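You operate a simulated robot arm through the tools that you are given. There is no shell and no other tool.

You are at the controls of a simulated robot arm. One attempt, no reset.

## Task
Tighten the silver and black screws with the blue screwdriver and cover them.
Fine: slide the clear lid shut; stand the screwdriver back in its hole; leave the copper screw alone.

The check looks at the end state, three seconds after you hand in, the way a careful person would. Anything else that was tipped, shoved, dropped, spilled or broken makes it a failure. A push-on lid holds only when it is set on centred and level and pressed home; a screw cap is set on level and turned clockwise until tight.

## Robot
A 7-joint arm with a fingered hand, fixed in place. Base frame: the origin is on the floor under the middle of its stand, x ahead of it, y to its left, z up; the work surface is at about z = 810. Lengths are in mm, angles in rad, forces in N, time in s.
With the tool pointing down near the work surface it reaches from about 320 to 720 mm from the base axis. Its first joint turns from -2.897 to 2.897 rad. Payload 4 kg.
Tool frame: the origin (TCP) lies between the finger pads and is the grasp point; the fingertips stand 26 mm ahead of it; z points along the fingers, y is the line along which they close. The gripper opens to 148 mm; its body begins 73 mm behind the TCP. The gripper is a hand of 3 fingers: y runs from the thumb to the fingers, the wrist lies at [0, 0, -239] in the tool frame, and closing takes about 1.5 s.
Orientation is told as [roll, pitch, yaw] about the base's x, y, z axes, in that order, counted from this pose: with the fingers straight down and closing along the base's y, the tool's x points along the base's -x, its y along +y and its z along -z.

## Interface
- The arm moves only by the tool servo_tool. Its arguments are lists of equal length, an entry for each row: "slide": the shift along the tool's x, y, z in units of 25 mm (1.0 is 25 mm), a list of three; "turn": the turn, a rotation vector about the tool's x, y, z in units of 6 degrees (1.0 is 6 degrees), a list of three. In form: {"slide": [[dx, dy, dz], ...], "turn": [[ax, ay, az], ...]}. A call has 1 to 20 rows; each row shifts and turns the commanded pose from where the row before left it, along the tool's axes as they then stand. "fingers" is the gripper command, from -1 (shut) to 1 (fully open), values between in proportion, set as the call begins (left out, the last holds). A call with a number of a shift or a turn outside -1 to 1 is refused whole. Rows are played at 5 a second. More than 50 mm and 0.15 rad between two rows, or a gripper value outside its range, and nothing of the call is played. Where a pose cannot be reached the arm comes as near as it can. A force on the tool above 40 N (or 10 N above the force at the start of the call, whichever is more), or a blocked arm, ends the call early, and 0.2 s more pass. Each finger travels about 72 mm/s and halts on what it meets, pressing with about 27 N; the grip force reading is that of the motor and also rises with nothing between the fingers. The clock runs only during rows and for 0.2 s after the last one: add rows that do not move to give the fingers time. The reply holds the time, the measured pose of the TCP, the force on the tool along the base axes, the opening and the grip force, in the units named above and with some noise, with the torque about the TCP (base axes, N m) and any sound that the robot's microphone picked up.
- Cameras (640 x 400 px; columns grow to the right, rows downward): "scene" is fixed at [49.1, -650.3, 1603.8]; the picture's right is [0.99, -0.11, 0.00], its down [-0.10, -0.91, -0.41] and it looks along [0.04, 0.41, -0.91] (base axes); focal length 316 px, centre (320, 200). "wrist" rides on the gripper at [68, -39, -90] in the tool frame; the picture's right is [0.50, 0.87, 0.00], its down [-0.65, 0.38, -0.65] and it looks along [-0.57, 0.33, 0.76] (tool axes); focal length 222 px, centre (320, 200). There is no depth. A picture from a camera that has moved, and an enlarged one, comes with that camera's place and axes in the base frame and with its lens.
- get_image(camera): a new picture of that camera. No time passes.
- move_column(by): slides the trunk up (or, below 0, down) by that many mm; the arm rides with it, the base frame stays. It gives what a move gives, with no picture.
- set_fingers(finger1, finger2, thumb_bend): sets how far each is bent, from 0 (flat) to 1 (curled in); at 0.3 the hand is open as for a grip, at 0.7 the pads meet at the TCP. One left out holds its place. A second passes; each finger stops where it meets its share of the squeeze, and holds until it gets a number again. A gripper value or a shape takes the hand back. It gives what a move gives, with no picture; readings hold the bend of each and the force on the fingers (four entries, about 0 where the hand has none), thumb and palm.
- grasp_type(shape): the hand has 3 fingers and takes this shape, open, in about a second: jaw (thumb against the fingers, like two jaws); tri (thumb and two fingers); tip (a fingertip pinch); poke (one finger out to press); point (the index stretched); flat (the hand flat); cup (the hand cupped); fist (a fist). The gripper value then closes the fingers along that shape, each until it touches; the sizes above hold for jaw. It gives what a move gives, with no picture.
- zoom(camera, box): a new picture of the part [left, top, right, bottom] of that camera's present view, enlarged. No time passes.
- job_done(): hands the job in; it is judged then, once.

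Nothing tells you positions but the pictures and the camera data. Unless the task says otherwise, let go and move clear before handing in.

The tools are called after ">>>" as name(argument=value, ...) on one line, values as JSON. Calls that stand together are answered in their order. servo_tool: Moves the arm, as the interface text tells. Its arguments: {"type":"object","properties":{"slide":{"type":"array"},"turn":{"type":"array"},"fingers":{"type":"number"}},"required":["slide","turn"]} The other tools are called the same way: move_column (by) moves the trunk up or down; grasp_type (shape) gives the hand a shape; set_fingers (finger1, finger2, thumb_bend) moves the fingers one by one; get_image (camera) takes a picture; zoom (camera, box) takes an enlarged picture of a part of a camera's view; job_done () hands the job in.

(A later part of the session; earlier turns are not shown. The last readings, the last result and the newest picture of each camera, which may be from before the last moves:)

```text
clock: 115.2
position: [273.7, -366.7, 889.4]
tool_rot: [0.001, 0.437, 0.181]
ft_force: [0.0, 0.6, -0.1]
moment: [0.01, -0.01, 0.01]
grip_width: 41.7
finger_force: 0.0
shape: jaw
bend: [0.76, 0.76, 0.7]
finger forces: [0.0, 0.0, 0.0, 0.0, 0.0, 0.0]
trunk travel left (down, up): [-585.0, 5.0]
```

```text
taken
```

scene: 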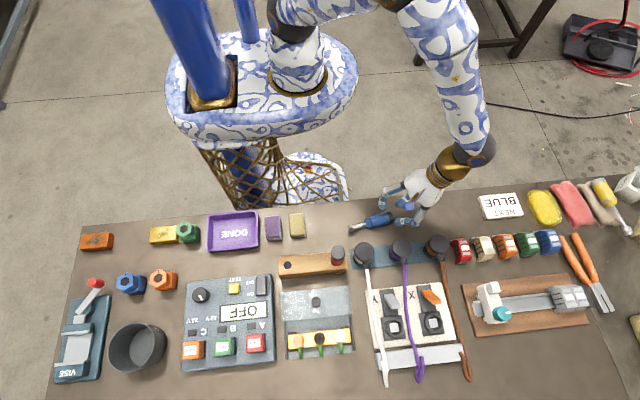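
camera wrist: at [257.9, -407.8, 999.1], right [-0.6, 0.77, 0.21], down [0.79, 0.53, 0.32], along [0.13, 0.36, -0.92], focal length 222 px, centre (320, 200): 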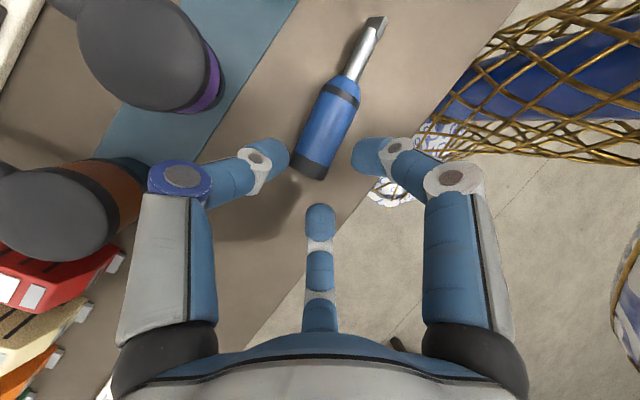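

The handle is squarely in line with the tilted hand. I'll advance along the hand axis to just above the table.

>>> servo_tool(slide=[[0, 0, 0.48], [0, 0, 0.48], [0, 0, 0.48], [0, 0, 0.46], [0, 0, 0]], turn=[[0, 0, 0], [0, 0, 0], [0, 0, 0], [0, 0, 0], [0, 0, 0]])

>>> get_image(camera="wrist")

>>> zoom(camera="scene", box=[340, 170, 480, 270])

```text
clock: 116.4
position: [252.6, -369.0, 846.9]
tool_rot: [0.002, 0.438, 0.182]
ft_force: [0.2, -0.5, 1.0]
moment: [0.01, 0.01, -0.02]
grip_width: 41.5
finger_force: 0.1
shape: jaw
bend: [0.76, 0.76, 0.7]
finger forces: [0.0, 0.3, 0.1, 0.0, 0.0, 0.0]
trunk travel left (down, up): [-585.0, 5.0]
```

```text
taken
camera wrist: at [237.4, -410.6, 956.3], right [-0.6, 0.77, 0.21], down [0.79, 0.53, 0.32], along [0.13, 0.36, -0.92], focal length 222 px, centre (320, 200)
```

wrist: 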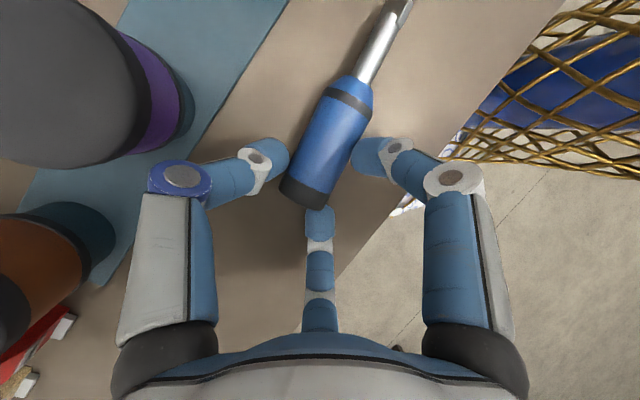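

```text
4.00 times, centred on (410, 220) of scene
camera zoom: at [49.1, -650.3, 1603.8], right [0.99, -0.11, 0.0], down [-0.1, -0.91, -0.41], along [0.04, 0.41, -0.91], focal length 1265 px, centre (-40, 120)
```

zoom: 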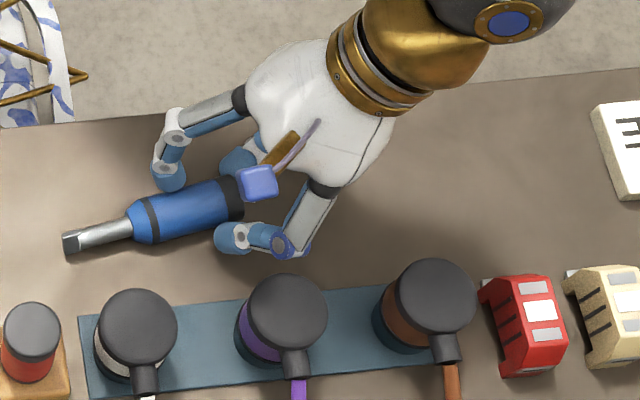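

The fingers surround the handle. I'll shift slightly toward the tip, close most of the way, and drop a few millimetres so the fingertips sit below the handle's middle.

>>> servo_tool(slide=[[0.2175, 0, 0.1], [0, 0, 0], [0, 0, 0]], turn=[[0, 0, 0], [0, 0, 0], [0, 0, 0]], fingers=-0.6)

>>> servo_tool(slide=[[-0.034, 0, 0.072], [-0.034, 0, 0.072], [0, 0, 0]], turn=[[0, 0, 0], [0, 0, 0], [0, 0, 0]])

>>> get_image(camera="wrist")

```text
clock: 117.2
position: [246.9, -370.6, 847.1]
tool_rot: [0.001, 0.435, 0.181]
ft_force: [2.1, -0.6, 8.8]
moment: [-0.03, 0.11, -0.04]
grip_width: 24.1
finger_force: 27.3
shape: jaw
bend: [0.75, 0.77, 0.7]
finger forces: [22.4, 17.8, 0.0, 0.0, 21.5, 0.0]
trunk travel left (down, up): [-585.0, 5.0]
```

```text
clock: 117.8
position: [247.9, -370.4, 846.9]
tool_rot: [-0.006, 0.436, 0.18]
ft_force: [2.3, 4.7, 26.0]
moment: [0.0, 0.41, -0.2]
grip_width: 23.9
finger_force: 28.0
shape: jaw
bend: [0.75, 0.77, 0.7]
finger forces: [29.4, 21.5, 0.0, 0.0, 24.5, 0.0]
trunk travel left (down, up): [-585.0, 5.0]
stopped in row 3: the force on the tool passed its limit at 45 N (the readings are from after the stop); the commanded pose is now the measured one
```

```text
taken
camera wrist: at [232.3, -411.5, 956.4], right [-0.6, 0.77, 0.21], down [0.79, 0.53, 0.31], along [0.13, 0.35, -0.93], focal length 222 px, centre (320, 200)
```

wrist: 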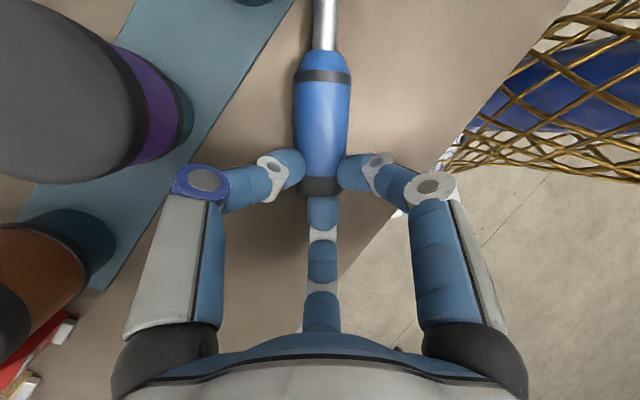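

The handle is gripped near its cap, with the hand pressing down a bit on the table. I'll ease up and lift slowly to see whether it holds.

>>> servo_tool(slide=[[0.025, 0, -0.054], [0, 0, 0], [0, 0, 0], [0, 0, 0]], turn=[[0, 0, 0], [0, 0, 0], [0, 0, 0], [0, 0, 0]], fingers=-1)

>>> servo_tool(slide=[[0.034, 0, -0.0725], [0.034, 0, -0.0725], [0.034, 0, -0.0725], [0.034, 0, -0.0725], [0, 0, 0]], turn=[[0, 0, 0], [0, 0, 0], [0, 0, 0], [0, 0, 0], [0, 0, 0]])

>>> get_image(camera="wrist")

>>> zoom(camera="scene", box=[340, 170, 480, 270])

```text
clock: 118.8
position: [247.8, -369.2, 846.9]
tool_rot: [-0.004, 0.435, 0.179]
ft_force: [2.3, 2.7, 14.6]
moment: [0.0, 0.2, -0.08]
grip_width: 23.8
finger_force: 27.0
shape: jaw
bend: [0.75, 0.77, 0.7]
finger forces: [25.3, 19.7, 0.0, 0.0, 22.4, 0.0]
trunk travel left (down, up): [-585.0, 5.0]
```

```text
clock: 120.0
position: [247.5, -371.6, 854.5]
tool_rot: [-0.004, 0.437, 0.181]
ft_force: [2.6, 1.0, 10.5]
moment: [-0.04, 0.12, 0.07]
grip_width: 19.6
finger_force: 26.5
shape: jaw
bend: [0.75, 0.78, 0.69]
finger forces: [18.8, 13.5, 0.2, 0.1, 18.3, 0.1]
trunk travel left (down, up): [-585.0, 5.0]
```

```text
taken
camera wrist: at [232.5, -412.7, 964.7], right [-0.6, 0.77, 0.21], down [0.79, 0.53, 0.31], along [0.13, 0.35, -0.93], focal length 222 px, centre (320, 200)
```

wrist: 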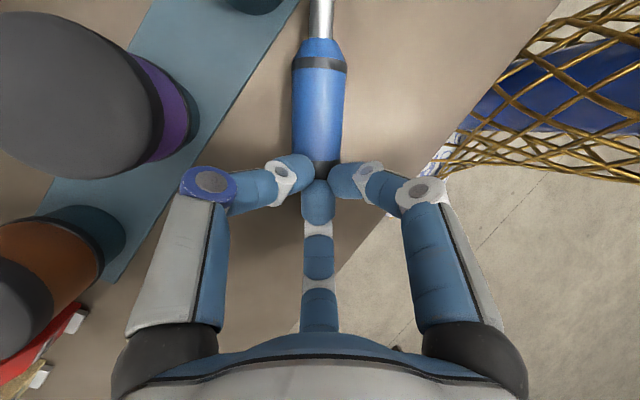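

```text
4.00 times, centred on (410, 220) of scene
camera zoom: at [49.1, -650.3, 1603.8], right [0.99, -0.11, 0.0], down [-0.1, -0.91, -0.41], along [0.04, 0.41, -0.91], focal length 1265 px, centre (-40, 120)
```

zoom: 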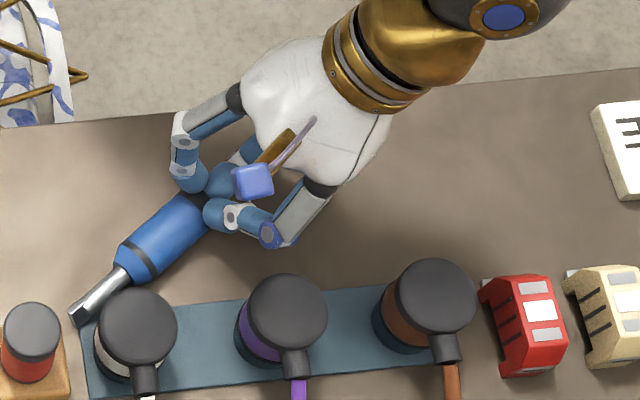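

The grip slid off the cap end and swung the driver round, because I was too close to its end. I'll release it gently and back away before it touches the plug strip.

>>> servo_tool(slide=[[0, 0, 0], [0, 0, 0], [0, 0, 0], [0, 0, -0.3], [0, 0, -0.8], [0, 0, -0.8], [0, 0, -0.8], [0, 0, 0]], turn=[[0, 0, 0], [0, 0, 0], [0, 0, 0], [0, 0, 0], [0, 0, 0], [0, 0, 0], [0, 0, 0], [0, 0, 0]], fingers=-0.3)

>>> get_image(camera="wrist")

>>> zoom(camera="scene", box=[320, 180, 460, 280])

```text
clock: 121.8
position: [276.2, -366.3, 915.6]
tool_rot: [-0.002, 0.438, 0.181]
ft_force: [-0.3, -0.4, -0.4]
moment: [-0.02, -0.03, 0.02]
grip_width: 51.7
finger_force: 0.1
shape: jaw
bend: [0.77, 0.77, 0.7]
finger forces: [0.0, 0.0, 0.0, 0.0, 0.0, 0.0]
trunk travel left (down, up): [-585.0, 5.0]
```

```text
taken
camera wrist: at [260.6, -407.7, 1025.4], right [-0.6, 0.77, 0.21], down [0.79, 0.53, 0.31], along [0.13, 0.35, -0.93], focal length 222 px, centre (320, 200)
```

wrist: 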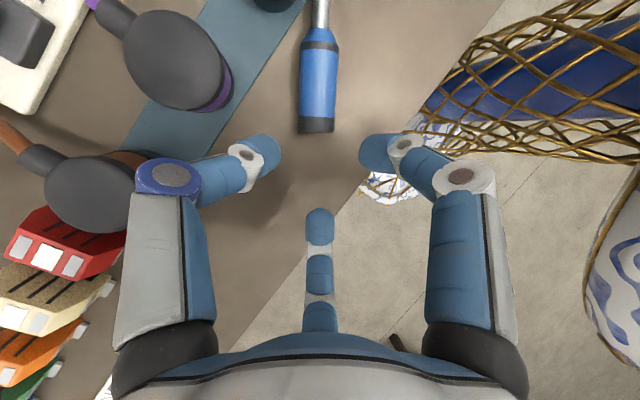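

```text
4.00 times, centred on (390, 230) of scene
camera zoom: at [49.1, -650.3, 1603.8], right [0.99, -0.11, 0.0], down [-0.1, -0.91, -0.41], along [0.04, 0.41, -0.91], focal length 1265 px, centre (40, 80)
```

zoom: 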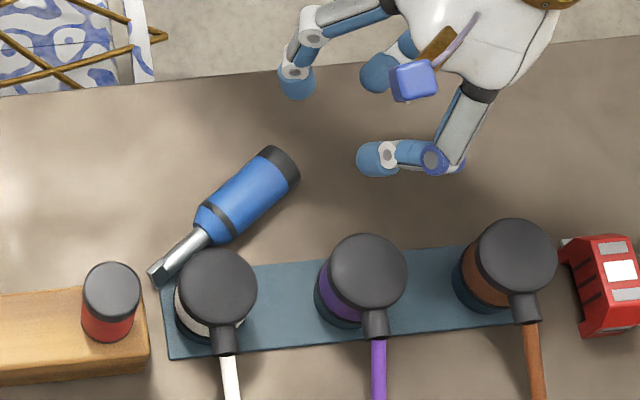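

The driver now lies from tip (146, -438) to cap (240, -375), near the white plug but not disturbing it. Before picking it again, I'll test with an empty hand whether the arm can reach the steeply tilted pose needed over the rack.

>>> servo_tool(slide=[[0.38, 0, -0.816], [0.38, 0, -0.816], [0.38, 0, -0.816], [0.38, 0, -0.816], [0.38, 0, -0.816], [0.38, 0, -0.816], [0.899, -0.18, 0.419], [0.899, -0.18, 0.419], [0.899, -0.18, 0.419], [0.899, -0.18, 0.419], [0.899, -0.18, 0.419], [0.899, -0.18, 0.419], [0.899, -0.18, 0.419], [0.899, -0.18, 0.419], [0.899, -0.18, 0.419], [0.899, -0.18, 0.419], [0.899, -0.18, 0.419], [0.899, -0.18, 0.419]], turn=[[0, 0, 0], [0, 0, 0], [0, 0, 0], [0, 0, 0], [0, 0, 0], [0, 0, 0], [0, 0, 0], [0, 0, 0], [0, 0, 0], [0, 0, 0], [0, 0, 0], [0, 0, 0], [0, 0, 0], [0, 0, 0], [0, 0, 0], [0, 0, 0], [0, 0, 0], [0, 0, 0]])

>>> servo_tool(slide=[[0, 0, 0], [0, 0, 0], [0, 0, 0], [0, 0, 0], [0, 0, 0], [0, 0, 0], [0, 0, 0], [0, 0, 0], [0, 0, 0], [0, 0, 0], [0, 0, 0], [0, 0, 0], [0, 0, 0], [0, 0, 0], [0, 0, 0], [0, 0, 0], [0, 0, 0]], turn=[[0.218, -0.857, 0.598], [0.218, -0.857, 0.598], [0.218, -0.857, 0.598], [0.218, -0.857, 0.598], [0.218, -0.857, 0.598], [0.218, -0.857, 0.598], [0.218, -0.857, 0.598], [0.218, -0.857, 0.598], [0.218, -0.857, 0.598], [0.218, -0.857, 0.598], [0.218, -0.857, 0.598], [0.218, -0.857, 0.598], [0.218, -0.857, 0.598], [0.218, -0.857, 0.598], [0.218, -0.857, 0.598], [0.218, -0.857, 0.598], [0, 0, 0]])

>>> get_image(camera="scene")

```text
clock: 125.6
position: [-8.0, -473.8, 1050.7]
tool_rot: [-0.002, 0.437, 0.18]
ft_force: [0.3, 0.2, -0.3]
moment: [-0.01, -0.03, -0.01]
grip_width: 51.6
finger_force: 0.2
shape: jaw
bend: [0.77, 0.77, 0.7]
finger forces: [0.1, 0.1, 0.1, 0.0, 0.0, 0.0]
trunk travel left (down, up): [-585.0, 5.0]
```

```text
clock: 128.4
position: [2.5, -508.4, 1085.2]
tool_rot: [-0.367, -0.627, -0.314]
ft_force: [0.0, -0.1, -0.2]
moment: [0.01, 0.02, 0.01]
grip_width: 51.7
finger_force: 0.0
shape: jaw
bend: [0.77, 0.77, 0.7]
finger forces: [0.0, 0.0, 0.1, 0.0, 0.0, 0.0]
out of reach, approached as far as the arm can: row 11, 12, 13
trunk travel left (down, up): [-585.0, 5.0]
stopped in row 13: the arm was blocked; the commanded pose is now the measured one
```

```text
taken
```

scene: 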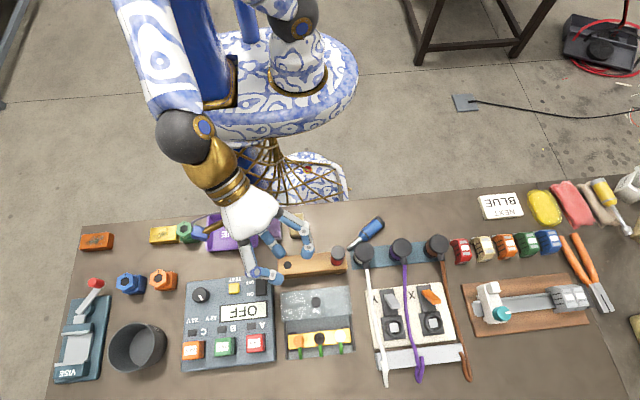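

The arm was blocked at about 41° tilt with the wrist close to the robot. I'll check the hand's pose and try with the wrist coming from the -x side instead.

>>> zoom(camera="wrist", box=[200, 50, 440, 250])

```text
2.00 times, centred on (320, 150) of wrist
camera zoom: at [-106.0, -475.9, 1124.2], right [0.04, 0.84, -0.54], down [0.42, 0.48, 0.77], along [0.91, -0.26, -0.33], focal length 444 px, centre (320, 300)
```

zoom: 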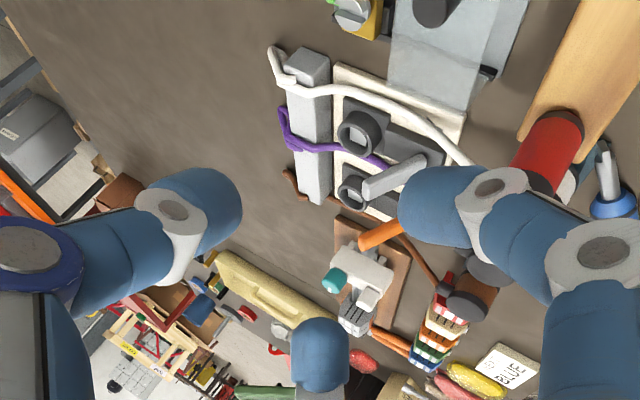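

>>> servo_tool(slide=[[0, 0, 0], [0, 0, 0], [0, 0, 0], [0, 0, 0], [0, 0, 0], [0, 0, 0], [0, 0, 0], [0, 0, 0], [0, 0, 0]], turn=[[-0.72, -0.644, -0.136], [-0.72, -0.644, -0.136], [-0.72, -0.644, -0.136], [-0.72, -0.644, -0.136], [-0.72, -0.644, -0.136], [-0.72, -0.644, -0.136], [-0.72, -0.644, -0.136], [-0.72, -0.644, -0.136], [0, 0, 0]])

>>> get_image(camera="scene")

```text
clock: 129.0
position: [-8.1, -512.9, 1125.1]
tool_rot: [-0.402, -0.544, -0.17]
ft_force: [-0.6, 0.2, -0.5]
moment: [-0.01, 0.02, -0.01]
grip_width: 51.8
finger_force: 0.0
shape: jaw
bend: [0.77, 0.77, 0.7]
finger forces: [0.0, 0.1, 0.1, 0.1, 0.0, 0.1]
out of reach, approached as far as the arm can: row 2
trunk travel left (down, up): [-585.0, 5.0]
stopped in row 2: the arm was blocked; the commanded pose is now the measured one
```

```text
taken
```

scene: 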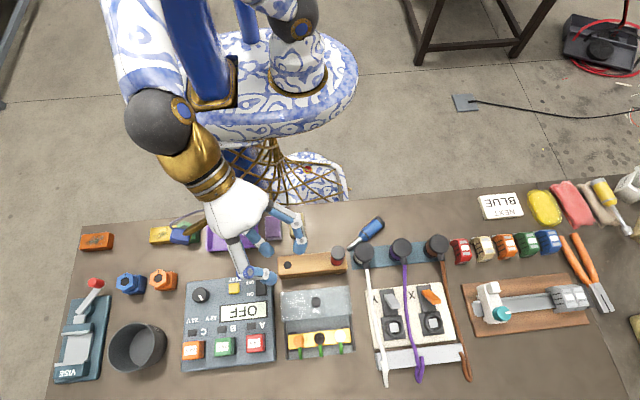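

The wrist-from-left side is obstructed by the robot itself. I'll straighten the hand again and test the opposite approach, with the wrist on the +x/+y side of the rack.

>>> servo_tool(slide=[[0, 0, 0], [0, 0, 0], [0, 0, 0], [0, 0, 0], [0, 0, 0], [0, 0, 0], [0, 0, 0], [0, 0, 0], [0, 0, 0], [0, 0, 0], [0, 0, 0]], turn=[[-0.96, 0, 0], [-0.96, 0, 0], [-0.96, 0, 0], [-0.96, 0, 0], [0, 0.866, 0], [0, 0.866, 0], [0, 0.866, 0], [0, 0.866, 0], [0, 0.866, 0], [0, 0.866, 0], [0, 0, 0]])

>>> servo_tool(slide=[[0, 0, 0.5], [0, 0, 0.5], [0, 0, 0.5], [0, 0, 0.5], [0, 0, 0], [0, 0, 0], [0, 0, 0], [0, 0, 0], [0, 0, 0], [0, 0, 0], [0, 0, 0], [0, 0, 0], [0, 0, 0], [0, 0, 0], [0, 0, 0], [0, 0, 0], [0, 0, 0], [0, 0, 0], [0, 0, 0]], turn=[[0, 0, 1], [0, 0, 1], [0, 0, 1], [0, 0, 1], [0, 0, 1], [0, 0, 1], [0, 0, 1], [0, 0, 1], [0, 0, 1], [0, 0, 1], [0, 0, 1], [0, 0, 1], [0, 0, 1], [0, 0, 1], [0, 0, 1], [0, 0, 1], [0, 0, 1], [0, 0, 1], [0, 0, 1]])

```text
clock: 131.4
position: [-10.4, -513.5, 1125.0]
tool_rot: [0.006, -0.009, -0.173]
ft_force: [-0.2, -0.6, 0.4]
moment: [-0.01, 0.03, 0.02]
grip_width: 51.5
finger_force: 0.0
shape: jaw
bend: [0.77, 0.77, 0.7]
finger forces: [0.0, 0.0, 0.0, 0.1, 0.1, 0.0]
trunk travel left (down, up): [-585.0, 5.0]
```

```text
clock: 135.4
position: [-8.2, -513.5, 1074.7]
tool_rot: [0.006, 0.008, -2.165]
ft_force: [0.8, 0.5, 0.7]
moment: [0.01, 0.01, 0.0]
grip_width: 51.6
finger_force: 0.1
shape: jaw
bend: [0.77, 0.77, 0.7]
finger forces: [0.0, 0.1, 0.1, 0.0, 0.0, 0.0]
trunk travel left (down, up): [-585.0, 5.0]
```

>>> servo_tool(slide=[[0.665, -0.4475, 0], [0.665, -0.4475, 0], [0, 0, 0], [0, 0, 0], [0, 0, 0], [0, 0, 0], [0, 0, 0], [0, 0, 0], [0, 0, 0], [0, 0, 0], [0, 0, 0], [0, 0, 0], [0, 0, 0], [0, 0, 0], [0, 0, 0], [0, 0, 0], [0, 0, 0]], turn=[[0, 0, 0], [0, 0, 0], [0, 0, 0.9], [0, 0, 0.9], [0, -0.9028, 0], [0, -0.9028, 0], [0, -0.9028, 0], [0, -0.9028, 0], [0, -0.9028, 0], [0, -0.9028, 0], [0, -0.9028, 0], [0, -0.9028, 0], [0, -0.9028, 0], [0, -0.9028, 0], [0, -0.9028, 0], [0, -0.9028, 0], [0, 0, 0]])

>>> get_image(camera="scene")

```text
clock: 139.0
position: [-8.3, -473.4, 1075.5]
tool_rot: [0.011, -1.126, -2.362]
ft_force: [-0.3, 0.4, -1.2]
moment: [0.04, -0.01, -0.02]
grip_width: 51.5
finger_force: 0.1
shape: jaw
bend: [0.77, 0.77, 0.7]
finger forces: [0.0, 0.0, 0.0, 0.0, 0.1, 0.1]
trunk travel left (down, up): [-585.0, 5.0]
```

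```text
taken
```

scene: 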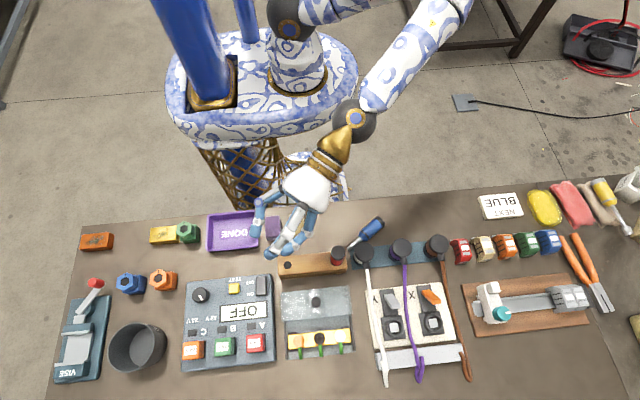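

That works: 65° of tilt is reachable with the wrist on the +x/+y side. I'll see whether the hand can go fully horizontal here, which would allow a simpler and firmer grasp.

>>> servo_tool(slide=[[0, 0, 0], [0, 0, 0], [0, 0, 0], [0, 0, 0], [0, 0, 0], [0, 0, 0]], turn=[[0, -0.85, 0], [0, -0.85, 0], [0, -0.85, 0], [0, -0.85, 0], [0, -0.85, 0], [0, 0, 0]])

```text
clock: 140.4
position: [-8.0, -473.5, 1074.9]
tool_rot: [1.62, -1.566, 2.311]
ft_force: [-0.2, 0.6, 0.6]
moment: [0.01, -0.03, 0.01]
grip_width: 51.8
finger_force: 0.1
shape: jaw
bend: [0.77, 0.77, 0.7]
finger forces: [0.0, 0.0, 0.0, 0.0, 0.1, 0.1]
trunk travel left (down, up): [-585.0, 5.0]
```

The hand can even go fully horizontal there. Next I'll check that this also works lower down, with the wrist turned a bit more toward the robot to stay clear of the red driver.

>>> servo_tool(slide=[[0, 0, 0], [0, 0, 0], [0, 0, 0], [0.8, 0, 0], [0.8, 0, 0], [0.8, 0, 0], [0.8, 0, 0], [0.8, 0, 0], [0, 0, 0]], turn=[[-0.833, 0, 0], [-0.833, 0, 0], [-0.833, 0, 0], [0, 0, 0], [0, 0, 0], [0, 0, 0], [0, 0, 0], [0, 0, 0], [0, 0, 0]])

>>> get_image(camera="scene")

>>> get_image(camera="wrist")

```text
clock: 142.4
position: [-9.6, -473.1, 973.7]
tool_rot: [1.756, -1.566, 2.436]
ft_force: [0.0, -0.4, 0.5]
moment: [0.0, 0.02, -0.02]
grip_width: 51.7
finger_force: 0.0
shape: jaw
bend: [0.77, 0.77, 0.7]
finger forces: [0.0, 0.0, 0.1, 0.0, 0.0, 0.1]
trunk travel left (down, up): [-585.0, 5.0]
```

```text
taken
```

scene: 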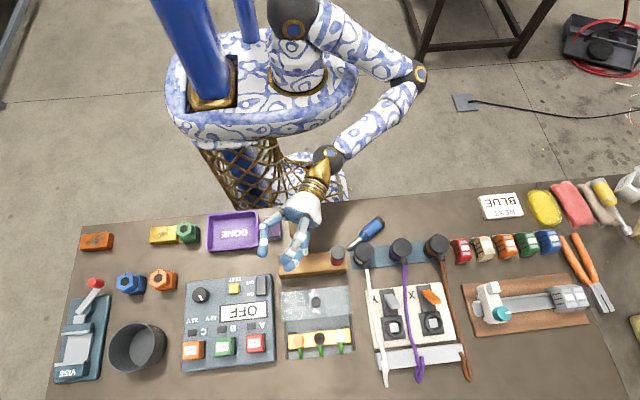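

```text
taken
camera wrist: at [2.6, -374.4, 906.1], right [0.75, -0.43, -0.5], down [0.65, 0.38, 0.66], along [-0.09, -0.82, 0.57], focal length 222 px, centre (320, 200)
```

wrist: 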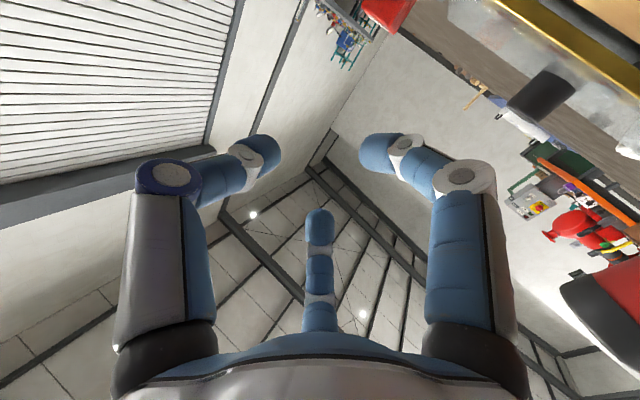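

The pose works, but the wrist camera hangs underneath there. I'll test the flipped version, with the camera on top, by turning back to vertical, rotating the wrist half a turn, and pitching the other way.

>>> servo_tool(slide=[[-0.8, 0, 0], [-0.8, 0, 0], [0, 0, 0], [0, 0, 0], [0, 0, 0], [0, 0, 0], [0, 0, 0], [0, 0, 0], [0, 0, 0], [0, 0, 0], [0, 0, 0], [0, 0, 0], [0, 0, 0], [0, 0, 0], [0, 0, 0], [0, 0, 0], [0, 0, 0], [0, 0, 0]], turn=[[0, 0, 0], [0, 0, 0], [0, 0.9375, 0], [0, 0.9375, 0], [0, 0.9375, 0], [0, 0.9375, 0], [0, 0.9375, 0], [0, 0.9375, 0], [0, 0.9375, 0], [0, 0.9375, 0], [0, 0.9375, 0], [0, 0.9375, 0], [0, 0.9375, 0], [0, 0.9375, 0], [0, 0.9375, 0], [0, 0.9375, 0], [0, 0.9375, 0], [0, 0.9375, 0]])

>>> servo_tool(slide=[[0, 0, 0], [0, 0, 0], [0, 0, 0], [0, 0, 0], [0, 0, 0], [0, 0, 0], [0, 0, 0], [0, 0, 0], [0, 0, 0], [0, 0, 0], [0, 0, 0], [0, 0, 0], [0, 0, 0], [0, 0, 0], [0, 0, 0], [0, 0, 0], [0, 0, 0], [0, 0, 0], [0, 0, 0], [0, 0, 0]], turn=[[0, 0, 1], [0, 0, 1], [0, 0, 1], [0, 0, 1], [0, 0, 1], [0, 0, 1], [0, 0, 1], [0, 0, 1], [0, 0, 1], [0, 0, 1], [0, 0, 1], [0, 0, 1], [0, 0, 1], [0, 0, 1], [0, 0, 1], [0, 0, 1], [0, 0, 1], [0, 0, 1], [0, 0, 1], [0, 0, 1]])

>>> servo_tool(slide=[[0, 0, 0], [0, 0, 0], [0, 0, 0], [0, 0, 0], [0, 0, 0], [0, 0, 0], [0, 0, 0], [0, 0, 0], [0, 0, 0], [0, 0, 0], [0, 0, 0]], turn=[[0, 0, 1], [0, 0, 1], [0, 0, 1], [0, 0, 1], [0, 0, 1], [0, 0, 1], [0, 0, 1], [0, 0, 1], [0, 0, 1], [0, 0, 1], [0, 0, 0]])

```text
clock: 146.2
position: [-8.5, -474.4, 1013.7]
tool_rot: [0.006, -0.001, -2.09]
ft_force: [-0.3, -0.1, -0.3]
moment: [-0.01, -0.03, 0.01]
grip_width: 51.8
finger_force: 0.1
shape: jaw
bend: [0.77, 0.77, 0.7]
finger forces: [0.0, 0.0, 0.1, 0.0, 0.1, 0.0]
trunk travel left (down, up): [-585.0, 5.0]
```

```text
clock: 150.4
position: [-9.3, -473.7, 1013.3]
tool_rot: [0.0, 0.006, 2.098]
ft_force: [-0.4, -0.2, -0.7]
moment: [-0.01, 0.0, 0.02]
grip_width: 51.7
finger_force: 0.0
shape: jaw
bend: [0.77, 0.77, 0.7]
finger forces: [0.1, 0.1, 0.0, 0.0, 0.0, 0.1]
trunk travel left (down, up): [-585.0, 5.0]
```

```text
clock: 152.8
position: [-8.7, -474.0, 1014.8]
tool_rot: [-0.004, 0.003, 1.053]
ft_force: [-0.5, -0.4, 0.2]
moment: [-0.01, 0.01, 0.0]
grip_width: 51.8
finger_force: 0.1
shape: jaw
bend: [0.77, 0.77, 0.7]
finger forces: [0.1, 0.1, 0.0, 0.0, 0.1, 0.1]
trunk travel left (down, up): [-585.0, 5.0]
```

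>>> servo_tool(slide=[[0, 0, 0], [0, 0, 0], [0, 0, 0], [0, 0, 0], [0, 0, 0], [0, 0, 0], [0, 0, 0], [0, 0, 0], [0, 0, 0], [0, 0, 0], [0, 0, 0], [0, 0, 0], [0, 0, 0], [0, 0, 0], [0, 0, 0], [0, 0, 0], [0, 0, 0]], turn=[[0, 0.9375, 0], [0, 0.9375, 0], [0, 0.9375, 0], [0, 0.9375, 0], [0, 0.9375, 0], [0, 0.9375, 0], [0, 0.9375, 0], [0, 0.9375, 0], [0, 0.9375, 0], [0, 0.9375, 0], [0, 0.9375, 0], [0, 0.9375, 0], [0, 0.9375, 0], [0, 0.9375, 0], [0, 0.9375, 0], [0, 0.9375, 0], [0, 0, 0]])

>>> get_image(camera="scene")

>>> get_image(camera="wrist")

```text
clock: 156.4
position: [-8.0, -474.1, 1013.2]
tool_rot: [-1.977, 1.566, -0.923]
ft_force: [-0.3, 0.2, -1.1]
moment: [0.0, 0.01, -0.02]
grip_width: 52.0
finger_force: 0.1
shape: jaw
bend: [0.77, 0.77, 0.7]
finger forces: [0.0, 0.1, 0.1, 0.0, 0.0, 0.0]
trunk travel left (down, up): [-585.0, 5.0]
```

```text
taken
```

scene: 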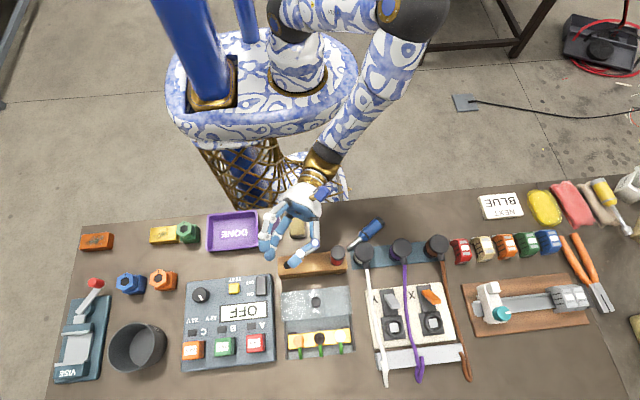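

```text
taken
camera wrist: at [69.9, -412.7, 1081.8], right [-0.75, 0.43, 0.5], down [0.0, 0.75, -0.66], along [-0.66, -0.5, -0.57], focal length 222 px, centre (320, 200)
```

wrist: 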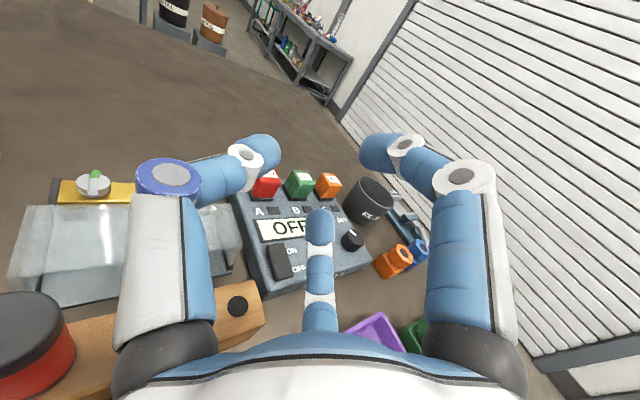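

This pose is reachable too, with the camera above and the rack hole in view. I'll check that it can also descend to the release height.

>>> servo_tool(slide=[[-0.5, 0, 0], [-0.5, 0, 0], [-0.5, 0, 0], [-0.5, 0, 0], [-0.5, 0, 0], [-0.5, 0, 0], [-0.3, 0, 0], [0, 0, 0]], turn=[[0, 0, 0], [0, 0, 0], [0, 0, 0], [0, 0, 0], [0, 0, 0], [0, 0, 0], [0, 0, 0], [0, 0, 0]], fingers=-0.6)

>>> get_image(camera="scene")

>>> get_image(camera="wrist")

```text
clock: 158.2
position: [-8.3, -474.6, 930.9]
tool_rot: [-1.706, 1.567, -0.653]
ft_force: [0.2, 0.3, 0.5]
moment: [-0.01, 0.02, 0.03]
grip_width: 29.8
finger_force: 0.2
shape: jaw
bend: [0.75, 0.75, 0.7]
finger forces: [0.0, 0.0, 0.1, 0.0, 0.0, 0.1]
trunk travel left (down, up): [-585.0, 5.0]
```

```text
taken
```

scene: 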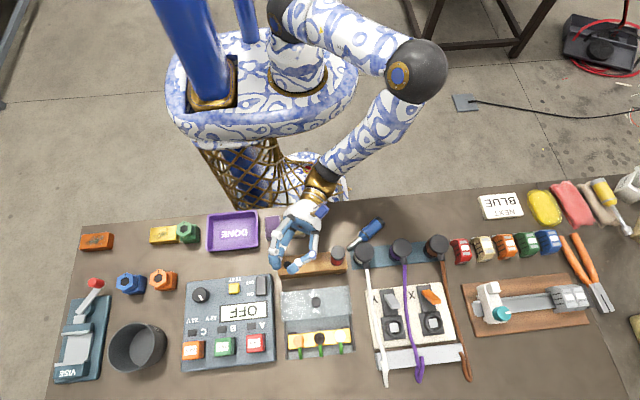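

```text
taken
camera wrist: at [69.9, -413.0, 999.2], right [-0.75, 0.43, 0.5], down [0.0, 0.75, -0.66], along [-0.66, -0.5, -0.57], focal length 222 px, centre (320, 200)
```

wrist: 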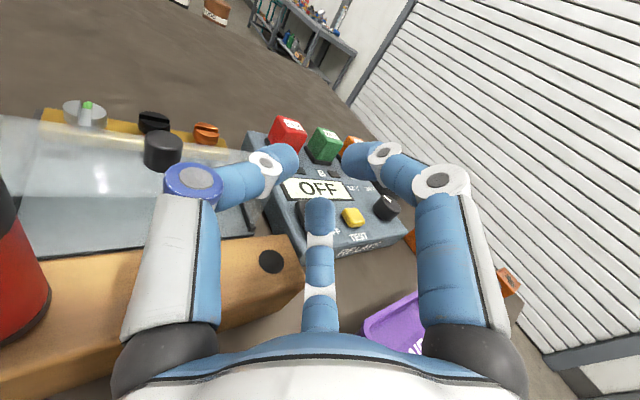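

The whole path for re-seating the driver is confirmed. I'll go back up, return to vertical, and set up a straight-down grasp across the middle of the handle.

>>> servo_tool(slide=[[0.8, 0, 0], [0.8, 0, 0], [0.8, 0, 0], [0.9, 0, 0], [0, 0, 0], [0, 0, 0], [0, 0, 0], [0, 0, 0], [0, 0, 0], [0, 0, 0], [0, 0, 0], [0, 0, 0], [0, 0, 0], [0, 0, 0], [0, 0, 0], [0, 0, 0], [0, 0, 0], [0, 0, 0], [0, 0, 0], [0, 0, 0]], turn=[[0, 0, 0], [0, 0, 0], [0, 0, 0], [0, 0, 0], [0, -0.9375, 0], [0, -0.9375, 0], [0, -0.9375, 0], [0, -0.9375, 0], [0, -0.9375, 0], [0, -0.9375, 0], [0, -0.9375, 0], [0, -0.9375, 0], [0, -0.9375, 0], [0, -0.9375, 0], [0, -0.9375, 0], [0, -0.9375, 0], [0, -0.9375, 0], [0, -0.9375, 0], [0, -0.9375, 0], [0, -0.9375, 0]])

>>> servo_tool(slide=[[0, 0, 0], [0, 0, 0], [0, 0, 0], [0, 0, 0], [0, 0, 0], [0, 0, 0], [0, 0, 0], [0, 0, 0], [0, 0, 0], [0, 0, 0], [0, 0, 0], [0, 0, 0], [0, 0, 0], [0, 0, 0], [0, 0, 0], [0, 0, 0], [0, 0, 0], [0, 0, 0], [0, 0, 0], [0, 0, 0]], turn=[[0, 0, -1], [0, 0, -1], [0, 0, -1], [0, 0, -1], [0, 0, -1], [0, 0, -1], [0, 0, -1], [0, 0, -1], [0, 0, -1], [0, 0, -1], [0, 0, -1], [0, 0, -1], [0, 0, -1], [0, 0, -1], [0, 0, -1], [0, 0, -1], [0, 0, -1], [0, 0, -1], [0, 0, -1], [0, 0, -1]])

>>> servo_tool(slide=[[0, 0, 0], [0, 0, 0], [0, 0, 0], [0, 0, 0], [0, 0, 0], [0, 0, 0], [0, 0, 0]], turn=[[0, 0, -0.98], [0, 0, -0.98], [0, 0, -0.98], [0, 0, -0.98], [0, 0, -0.98], [0, 0, -0.98], [0, 0, 0]])

```text
clock: 162.4
position: [-8.8, -473.8, 1013.8]
tool_rot: [-0.003, 0.0, 1.053]
ft_force: [-0.9, 0.0, -1.3]
moment: [0.02, -0.01, -0.01]
grip_width: 29.7
finger_force: 0.1
shape: jaw
bend: [0.75, 0.75, 0.7]
finger forces: [0.0, 0.1, 0.0, 0.1, 0.0, 0.1]
trunk travel left (down, up): [-585.0, 5.0]
```

```text
clock: 166.6
position: [-9.3, -473.4, 1013.3]
tool_rot: [0.005, 0.003, -3.136]
ft_force: [-0.2, 1.7, -0.2]
moment: [0.0, 0.01, -0.01]
grip_width: 29.9
finger_force: 0.1
shape: jaw
bend: [0.75, 0.75, 0.7]
finger forces: [0.0, 0.0, 0.1, 0.0, 0.1, 0.1]
trunk travel left (down, up): [-585.0, 5.0]
```

```text
clock: 168.2
position: [-9.1, -474.1, 1014.0]
tool_rot: [0.004, -0.002, -2.518]
ft_force: [0.0, 0.7, 0.5]
moment: [0.01, 0.01, 0.01]
grip_width: 29.8
finger_force: 0.0
shape: jaw
bend: [0.75, 0.75, 0.7]
finger forces: [0.0, 0.0, 0.0, 0.0, 0.1, 0.0]
trunk travel left (down, up): [-585.0, 5.0]
```

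>>> servo_tool(slide=[[0.84, 0.2324, 0], [0.84, 0.2324, 0], [0.84, 0.2324, 0], [0.84, 0.2324, 0], [0.84, 0.2324, 0], [0.84, 0.2324, 0], [0.84, 0.2324, 0], [0.84, 0.2324, 0], [0.84, 0.2324, 0], [0.84, 0.2324, 0], [0.84, 0.2324, 0], [0, 0, 0.8], [0, 0, 0.8], [0, 0, 0.8], [0, 0, 0]], turn=[[0, 0, 0], [0, 0, 0], [0, 0, 0], [0, 0, 0], [0, 0, 0], [0, 0, 0], [0, 0, 0], [0, 0, 0], [0, 0, 0], [0, 0, 0], [0, 0, 0], [0, 0, 0], [0, 0, 0], [0, 0, 0], [0, 0, 0]], fingers=-0.1)

>>> get_image(camera="wrist")

>>> zoom(camera="wrist", box=[220, 50, 420, 230])

```text
clock: 171.4
position: [217.3, -391.2, 953.3]
tool_rot: [0.006, -0.002, -2.519]
ft_force: [0.1, 0.2, 0.7]
moment: [0.02, -0.01, 0.01]
grip_width: 66.5
finger_force: 0.1
shape: jaw
bend: [0.39, 0.39, 0.7]
finger forces: [0.1, 0.0, 0.0, 0.0, 0.0, 0.0]
trunk travel left (down, up): [-585.0, 5.0]
```

```text
taken
camera wrist: at [248.9, -318.0, 1043.7], right [0.91, -0.41, 0.0], down [-0.31, -0.69, 0.66], along [-0.27, -0.6, -0.76], focal length 222 px, centre (320, 200)
```

wrist: 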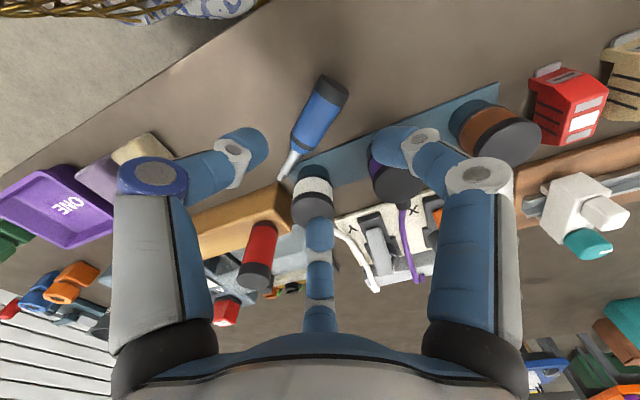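

```text
2.22 times, centred on (320, 140) of wrist
camera zoom: at [248.9, -318.0, 1043.7], right [0.91, -0.41, 0.0], down [-0.31, -0.69, 0.66], along [-0.27, -0.6, -0.76], focal length 494 px, centre (320, 333)
```

zoom: 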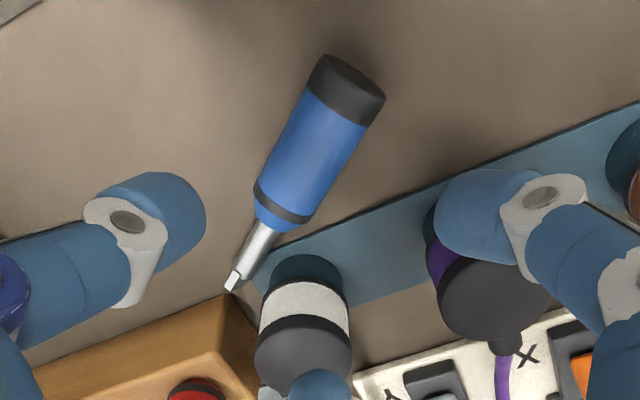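

The handle is directly under the hand, with its centre about 3 mm off. I'll correct, narrow the fingers and descend to grip around its middle.

>>> servo_tool(slide=[[-0.13, -0.036, 0], [0, 0, 0.8], [0, 0, 0.8], [0, 0, 0.8], [0, 0, 0.8], [0, 0, 0.8], [0, 0, 0.3], [0, 0, 0]], turn=[[0, 0, 0], [0, 0, 0], [0, 0, 0], [0, 0, 0], [0, 0, 0], [0, 0, 0], [0, 0, 0], [0, 0, 0]], fingers=-0.3)

>>> get_image(camera="wrist")

>>> zoom(camera="wrist", box=[220, 70, 420, 270])

```text
clock: 173.2
position: [213.6, -392.3, 847.5]
tool_rot: [0.005, 0.0, -2.52]
ft_force: [3.0, 1.7, 2.2]
moment: [-0.2, 0.09, 0.06]
grip_width: 50.9
finger_force: 0.2
shape: jaw
bend: [0.77, 0.77, 0.7]
finger forces: [0.1, 3.9, 0.0, 0.1, 0.1, 0.0]
trunk travel left (down, up): [-585.0, 5.0]
```

```text
taken
camera wrist: at [246.1, -319.4, 936.7], right [0.91, -0.41, 0.0], down [-0.31, -0.69, 0.66], along [-0.27, -0.6, -0.75], focal length 222 px, centre (320, 200)
```

wrist: 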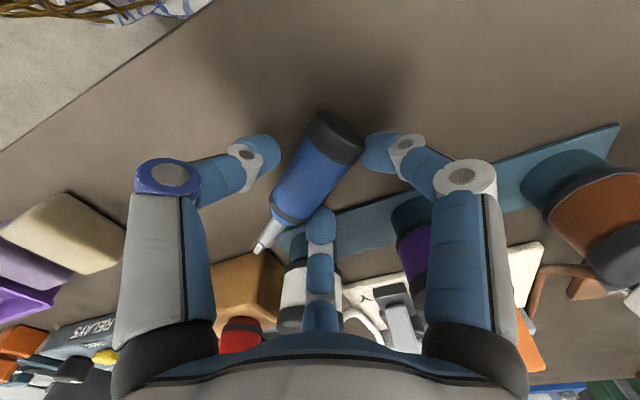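

```text
2.00 times, centred on (320, 170) of wrist
camera zoom: at [246.1, -319.4, 936.7], right [0.91, -0.41, 0.0], down [-0.31, -0.69, 0.66], along [-0.27, -0.6, -0.75], focal length 444 px, centre (320, 260)
```

zoom: 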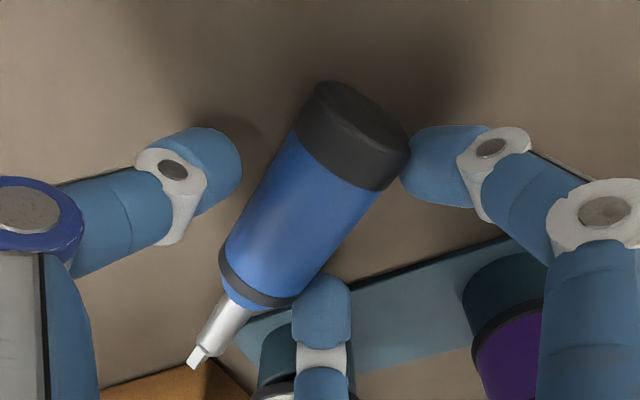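

The two fingers come in at 60° angles, so for this side grasp they need a much wider opening. One is already touching the handle. I'll back up and see what other hand shapes offer before trying again.

>>> servo_tool(slide=[[0, 0, -0.3], [0, 0, -0.8], [0, 0, -0.8], [0, 0, -0.8], [0, 0, -0.8], [0, 0, 0]], turn=[[0, 0, 0], [0, 0, 0], [0, 0, 0], [0, 0, 0], [0, 0, 0], [0, 0, 0]])

>>> grasp_type(shape="tri")

>>> get_image(camera="wrist")

>>> grasp_type(shape="tip")

>>> get_image(camera="wrist")

```text
clock: 174.6
position: [213.3, -392.3, 933.5]
tool_rot: [0.004, 0.0, -2.52]
ft_force: [1.3, 0.1, 0.1]
moment: [-0.03, 0.0, -0.01]
grip_width: 52.3
finger_force: 0.0
shape: jaw
bend: [0.77, 0.77, 0.7]
finger forces: [0.1, 0.0, 0.1, 0.1, 0.0, 0.0]
trunk travel left (down, up): [-585.0, 5.0]
```

```text
clock: 175.5
position: [212.5, -392.5, 933.4]
tool_rot: [0.004, -0.001, -2.52]
ft_force: [0.0, -0.3, -0.2]
moment: [-0.03, 0.0, 0.02]
grip_width: 147.8
finger_force: 0.1
shape: tri
bend: [0.3, 0.3, 0.3]
finger forces: [0.1, 0.1, 0.0, 0.0, 0.1, 0.0]
trunk travel left (down, up): [-585.0, 5.0]
```

```text
taken
camera wrist: at [245.3, -319.4, 1023.9], right [0.91, -0.41, 0.0], down [-0.31, -0.69, 0.66], along [-0.27, -0.6, -0.76], focal length 222 px, centre (320, 200)
```

wrist: 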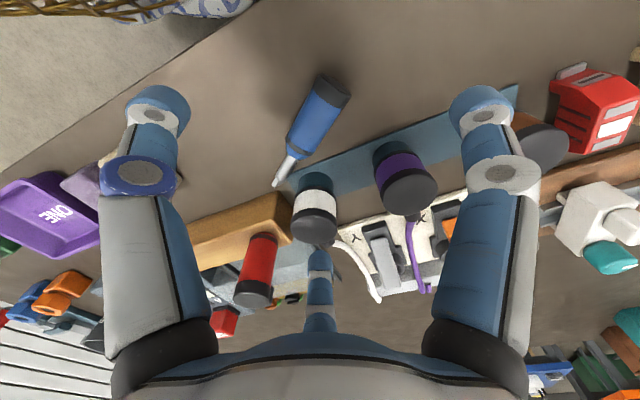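

```text
clock: 176.4
position: [212.3, -393.8, 933.9]
tool_rot: [0.005, -0.001, -2.521]
ft_force: [0.0, 0.7, -0.2]
moment: [-0.01, -0.01, 0.04]
grip_width: 147.9
finger_force: 0.1
shape: tip
bend: [0.3, 0.3, 0.3]
finger forces: [0.0, 0.1, 0.1, 0.1, 0.0, 0.0]
trunk travel left (down, up): [-585.0, 5.0]
```

```text
taken
camera wrist: at [245.3, -319.4, 1023.9], right [0.91, -0.41, 0.0], down [-0.31, -0.69, 0.66], along [-0.27, -0.6, -0.76], focal length 222 px, centre (320, 200)
```

wrist: 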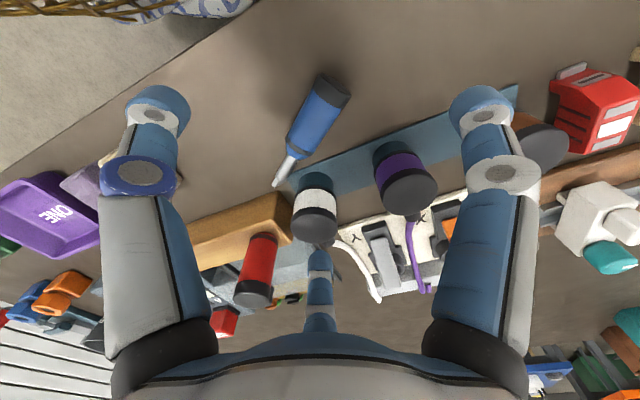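

>>> servo_tool(slide=[[0, 0, 0], [0, 0, 0], [0, 0, 0], [0, 0, 0], [0, 0, 0], [0, 0, 0], [0, 0, 0]], turn=[[0, 0, 0], [0, 0, 0], [0, 0, 0], [0, 0, 0], [0, 0, 0], [0, 0, 0], [0, 0, 0]], fingers=-0.7)

>>> get_image(camera="wrist")

>>> grasp_type(shape="tri")

>>> servo_tool(slide=[[0, 0, 0], [0, 0, 0], [0, 0, 0], [0, 0, 0], [0, 0, 0], [0, 0, 0], [0, 0, 0]], turn=[[0, 0, 0], [0, 0, 0], [0, 0, 0], [0, 0, 0], [0, 0, 0], [0, 0, 0], [0, 0, 0]], fingers=-0.7)

>>> get_image(camera="wrist")

```text
clock: 178.0
position: [212.5, -393.4, 934.0]
tool_rot: [0.006, 0.001, -2.521]
ft_force: [0.6, -0.7, 0.0]
moment: [-0.04, 0.0, -0.01]
grip_width: 22.5
finger_force: 0.1
shape: tip
bend: [0.74, 0.74, 0.7]
finger forces: [0.1, 0.0, 0.0, 0.1, 0.1, 0.0]
trunk travel left (down, up): [-585.0, 5.0]
```

```text
taken
camera wrist: at [245.3, -319.4, 1023.9], right [0.91, -0.41, 0.0], down [-0.31, -0.69, 0.66], along [-0.27, -0.6, -0.76], focal length 222 px, centre (320, 200)
```

wrist: 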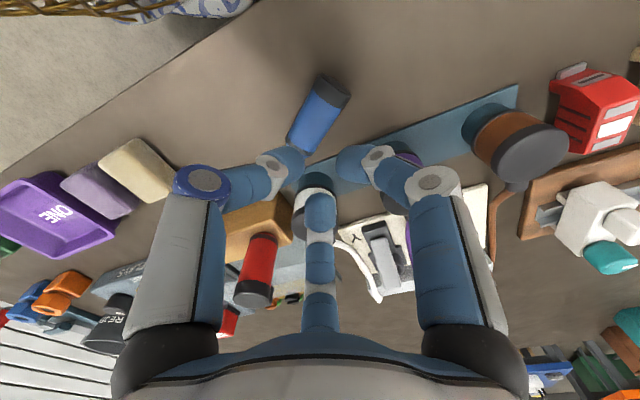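

```text
clock: 178.9
position: [214.1, -392.8, 934.7]
tool_rot: [0.006, 0.0, -2.52]
ft_force: [0.8, 0.3, -0.4]
moment: [0.01, 0.01, 0.02]
grip_width: 147.9
finger_force: 0.1
shape: tri
bend: [0.3, 0.3, 0.3]
finger forces: [0.0, 0.0, 0.1, 0.0, 0.1, 0.0]
trunk travel left (down, up): [-585.0, 5.0]
```

```text
clock: 180.5
position: [212.9, -392.5, 934.3]
tool_rot: [0.005, 0.0, -2.519]
ft_force: [-0.2, -0.1, -0.4]
moment: [-0.06, -0.01, 0.0]
grip_width: 22.4
finger_force: 0.0
shape: tri
bend: [0.74, 0.74, 0.7]
finger forces: [0.0, 0.0, 0.0, 0.0, 0.0, 0.0]
trunk travel left (down, up): [-585.0, 5.0]
```

```text
taken
camera wrist: at [245.3, -319.4, 1023.9], right [0.91, -0.41, 0.0], down [-0.31, -0.69, 0.66], along [-0.27, -0.6, -0.76], focal length 222 px, centre (320, 200)
```

wrist: 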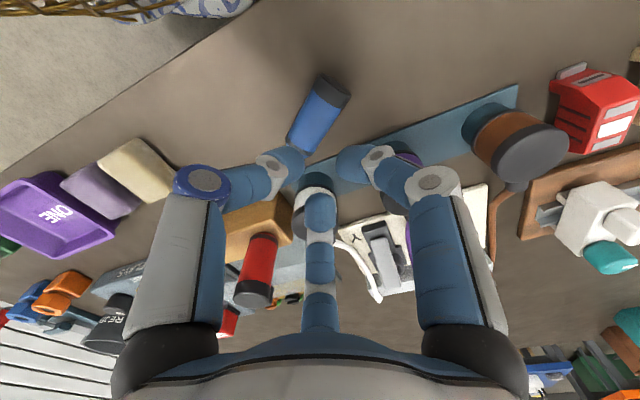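

All shapes close the same way, as a three-jaw chuck. The grip that held firmly earlier was across the neck, with the shaft beside one finger. I'll repeat that, with the hand turned half a turn so the thumb fits between the plugs.

>>> servo_tool(slide=[[0, 0, 0], [0, 0, 0], [0, 0, 0], [0, 0, 0], [0, 0, 0], [0, 0, 0], [0, 0, 0], [0, 0, 0], [0, 0, 0], [0, 0, 0], [0, 0, 0], [0, 0, 0], [0, 0, 0], [0, 0, 0], [0, 0, 0], [0, 0, 0], [0, 0, 0], [0, 0, 0], [0, 0, 0], [0, 0, 0]], turn=[[0, 0, 1], [0, 0, 1], [0, 0, 1], [0, 0, 1], [0, 0, 1], [0, 0, 1], [0, 0, 1], [0, 0, 1], [0, 0, 1], [0, 0, 1], [0, 0, 1], [0, 0, 1], [0, 0, 1], [0, 0, 1], [0, 0, 1], [0, 0, 1], [0, 0, 1], [0, 0, 1], [0, 0, 1], [0, 0, 1]], fingers=-0.19)

>>> servo_tool(slide=[[0, 0, 0], [0, 0, 0], [0, 0, 0], [0, 0, 0], [0, 0, 0], [0, 0, 0], [0, 0, 0], [0, 0, 0], [0, 0, 0], [0, 0, 0], [0, 0, 0], [0, 0, 0]], turn=[[0, 0, 1], [0, 0, 1], [0, 0, 1], [0, 0, 1], [0, 0, 1], [0, 0, 1], [0, 0, 1], [0, 0, 1], [0, 0, 1], [0, 0, 1], [0, 0, 0], [0, 0, 0]])

>>> get_image(camera="wrist")

>>> zoom(camera="scene", box=[300, 180, 440, 280])

```text
clock: 184.7
position: [213.4, -392.1, 933.9]
tool_rot: [-0.003, 0.003, 1.667]
ft_force: [0.1, 0.1, 0.3]
moment: [0.0, 0.01, 0.0]
grip_width: 59.4
finger_force: 0.1
shape: tri
bend: [0.77, 0.77, 0.7]
finger forces: [0.0, 0.0, 0.0, 0.0, 0.0, 0.1]
trunk travel left (down, up): [-585.0, 5.0]
```

```text
clock: 187.3
position: [213.0, -392.2, 933.4]
tool_rot: [-0.005, -0.002, 0.621]
ft_force: [0.7, 0.0, -0.1]
moment: [0.02, 0.0, -0.02]
grip_width: 59.6
finger_force: 0.1
shape: tri
bend: [0.77, 0.77, 0.7]
finger forces: [0.0, 0.1, 0.0, 0.0, 0.0, 0.1]
trunk travel left (down, up): [-585.0, 5.0]
```

```text
taken
camera wrist: at [180.6, -461.6, 1024.6], right [-0.91, 0.41, 0.0], down [0.31, 0.69, 0.65], along [0.27, 0.59, -0.76], focal length 222 px, centre (320, 200)
```

wrist: 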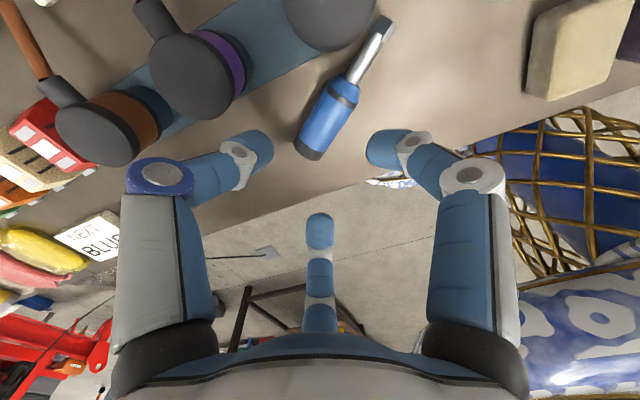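

```text
4.00 times, centred on (370, 230) of scene
camera zoom: at [49.1, -650.3, 1603.8], right [0.99, -0.11, 0.0], down [-0.1, -0.91, -0.41], along [0.04, 0.41, -0.91], focal length 1265 px, centre (120, 80)
```

zoom: 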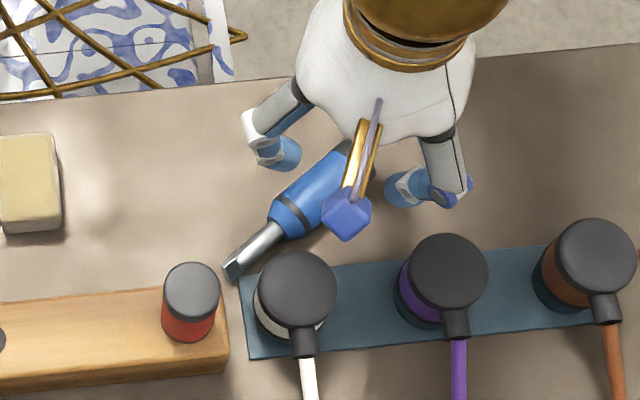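

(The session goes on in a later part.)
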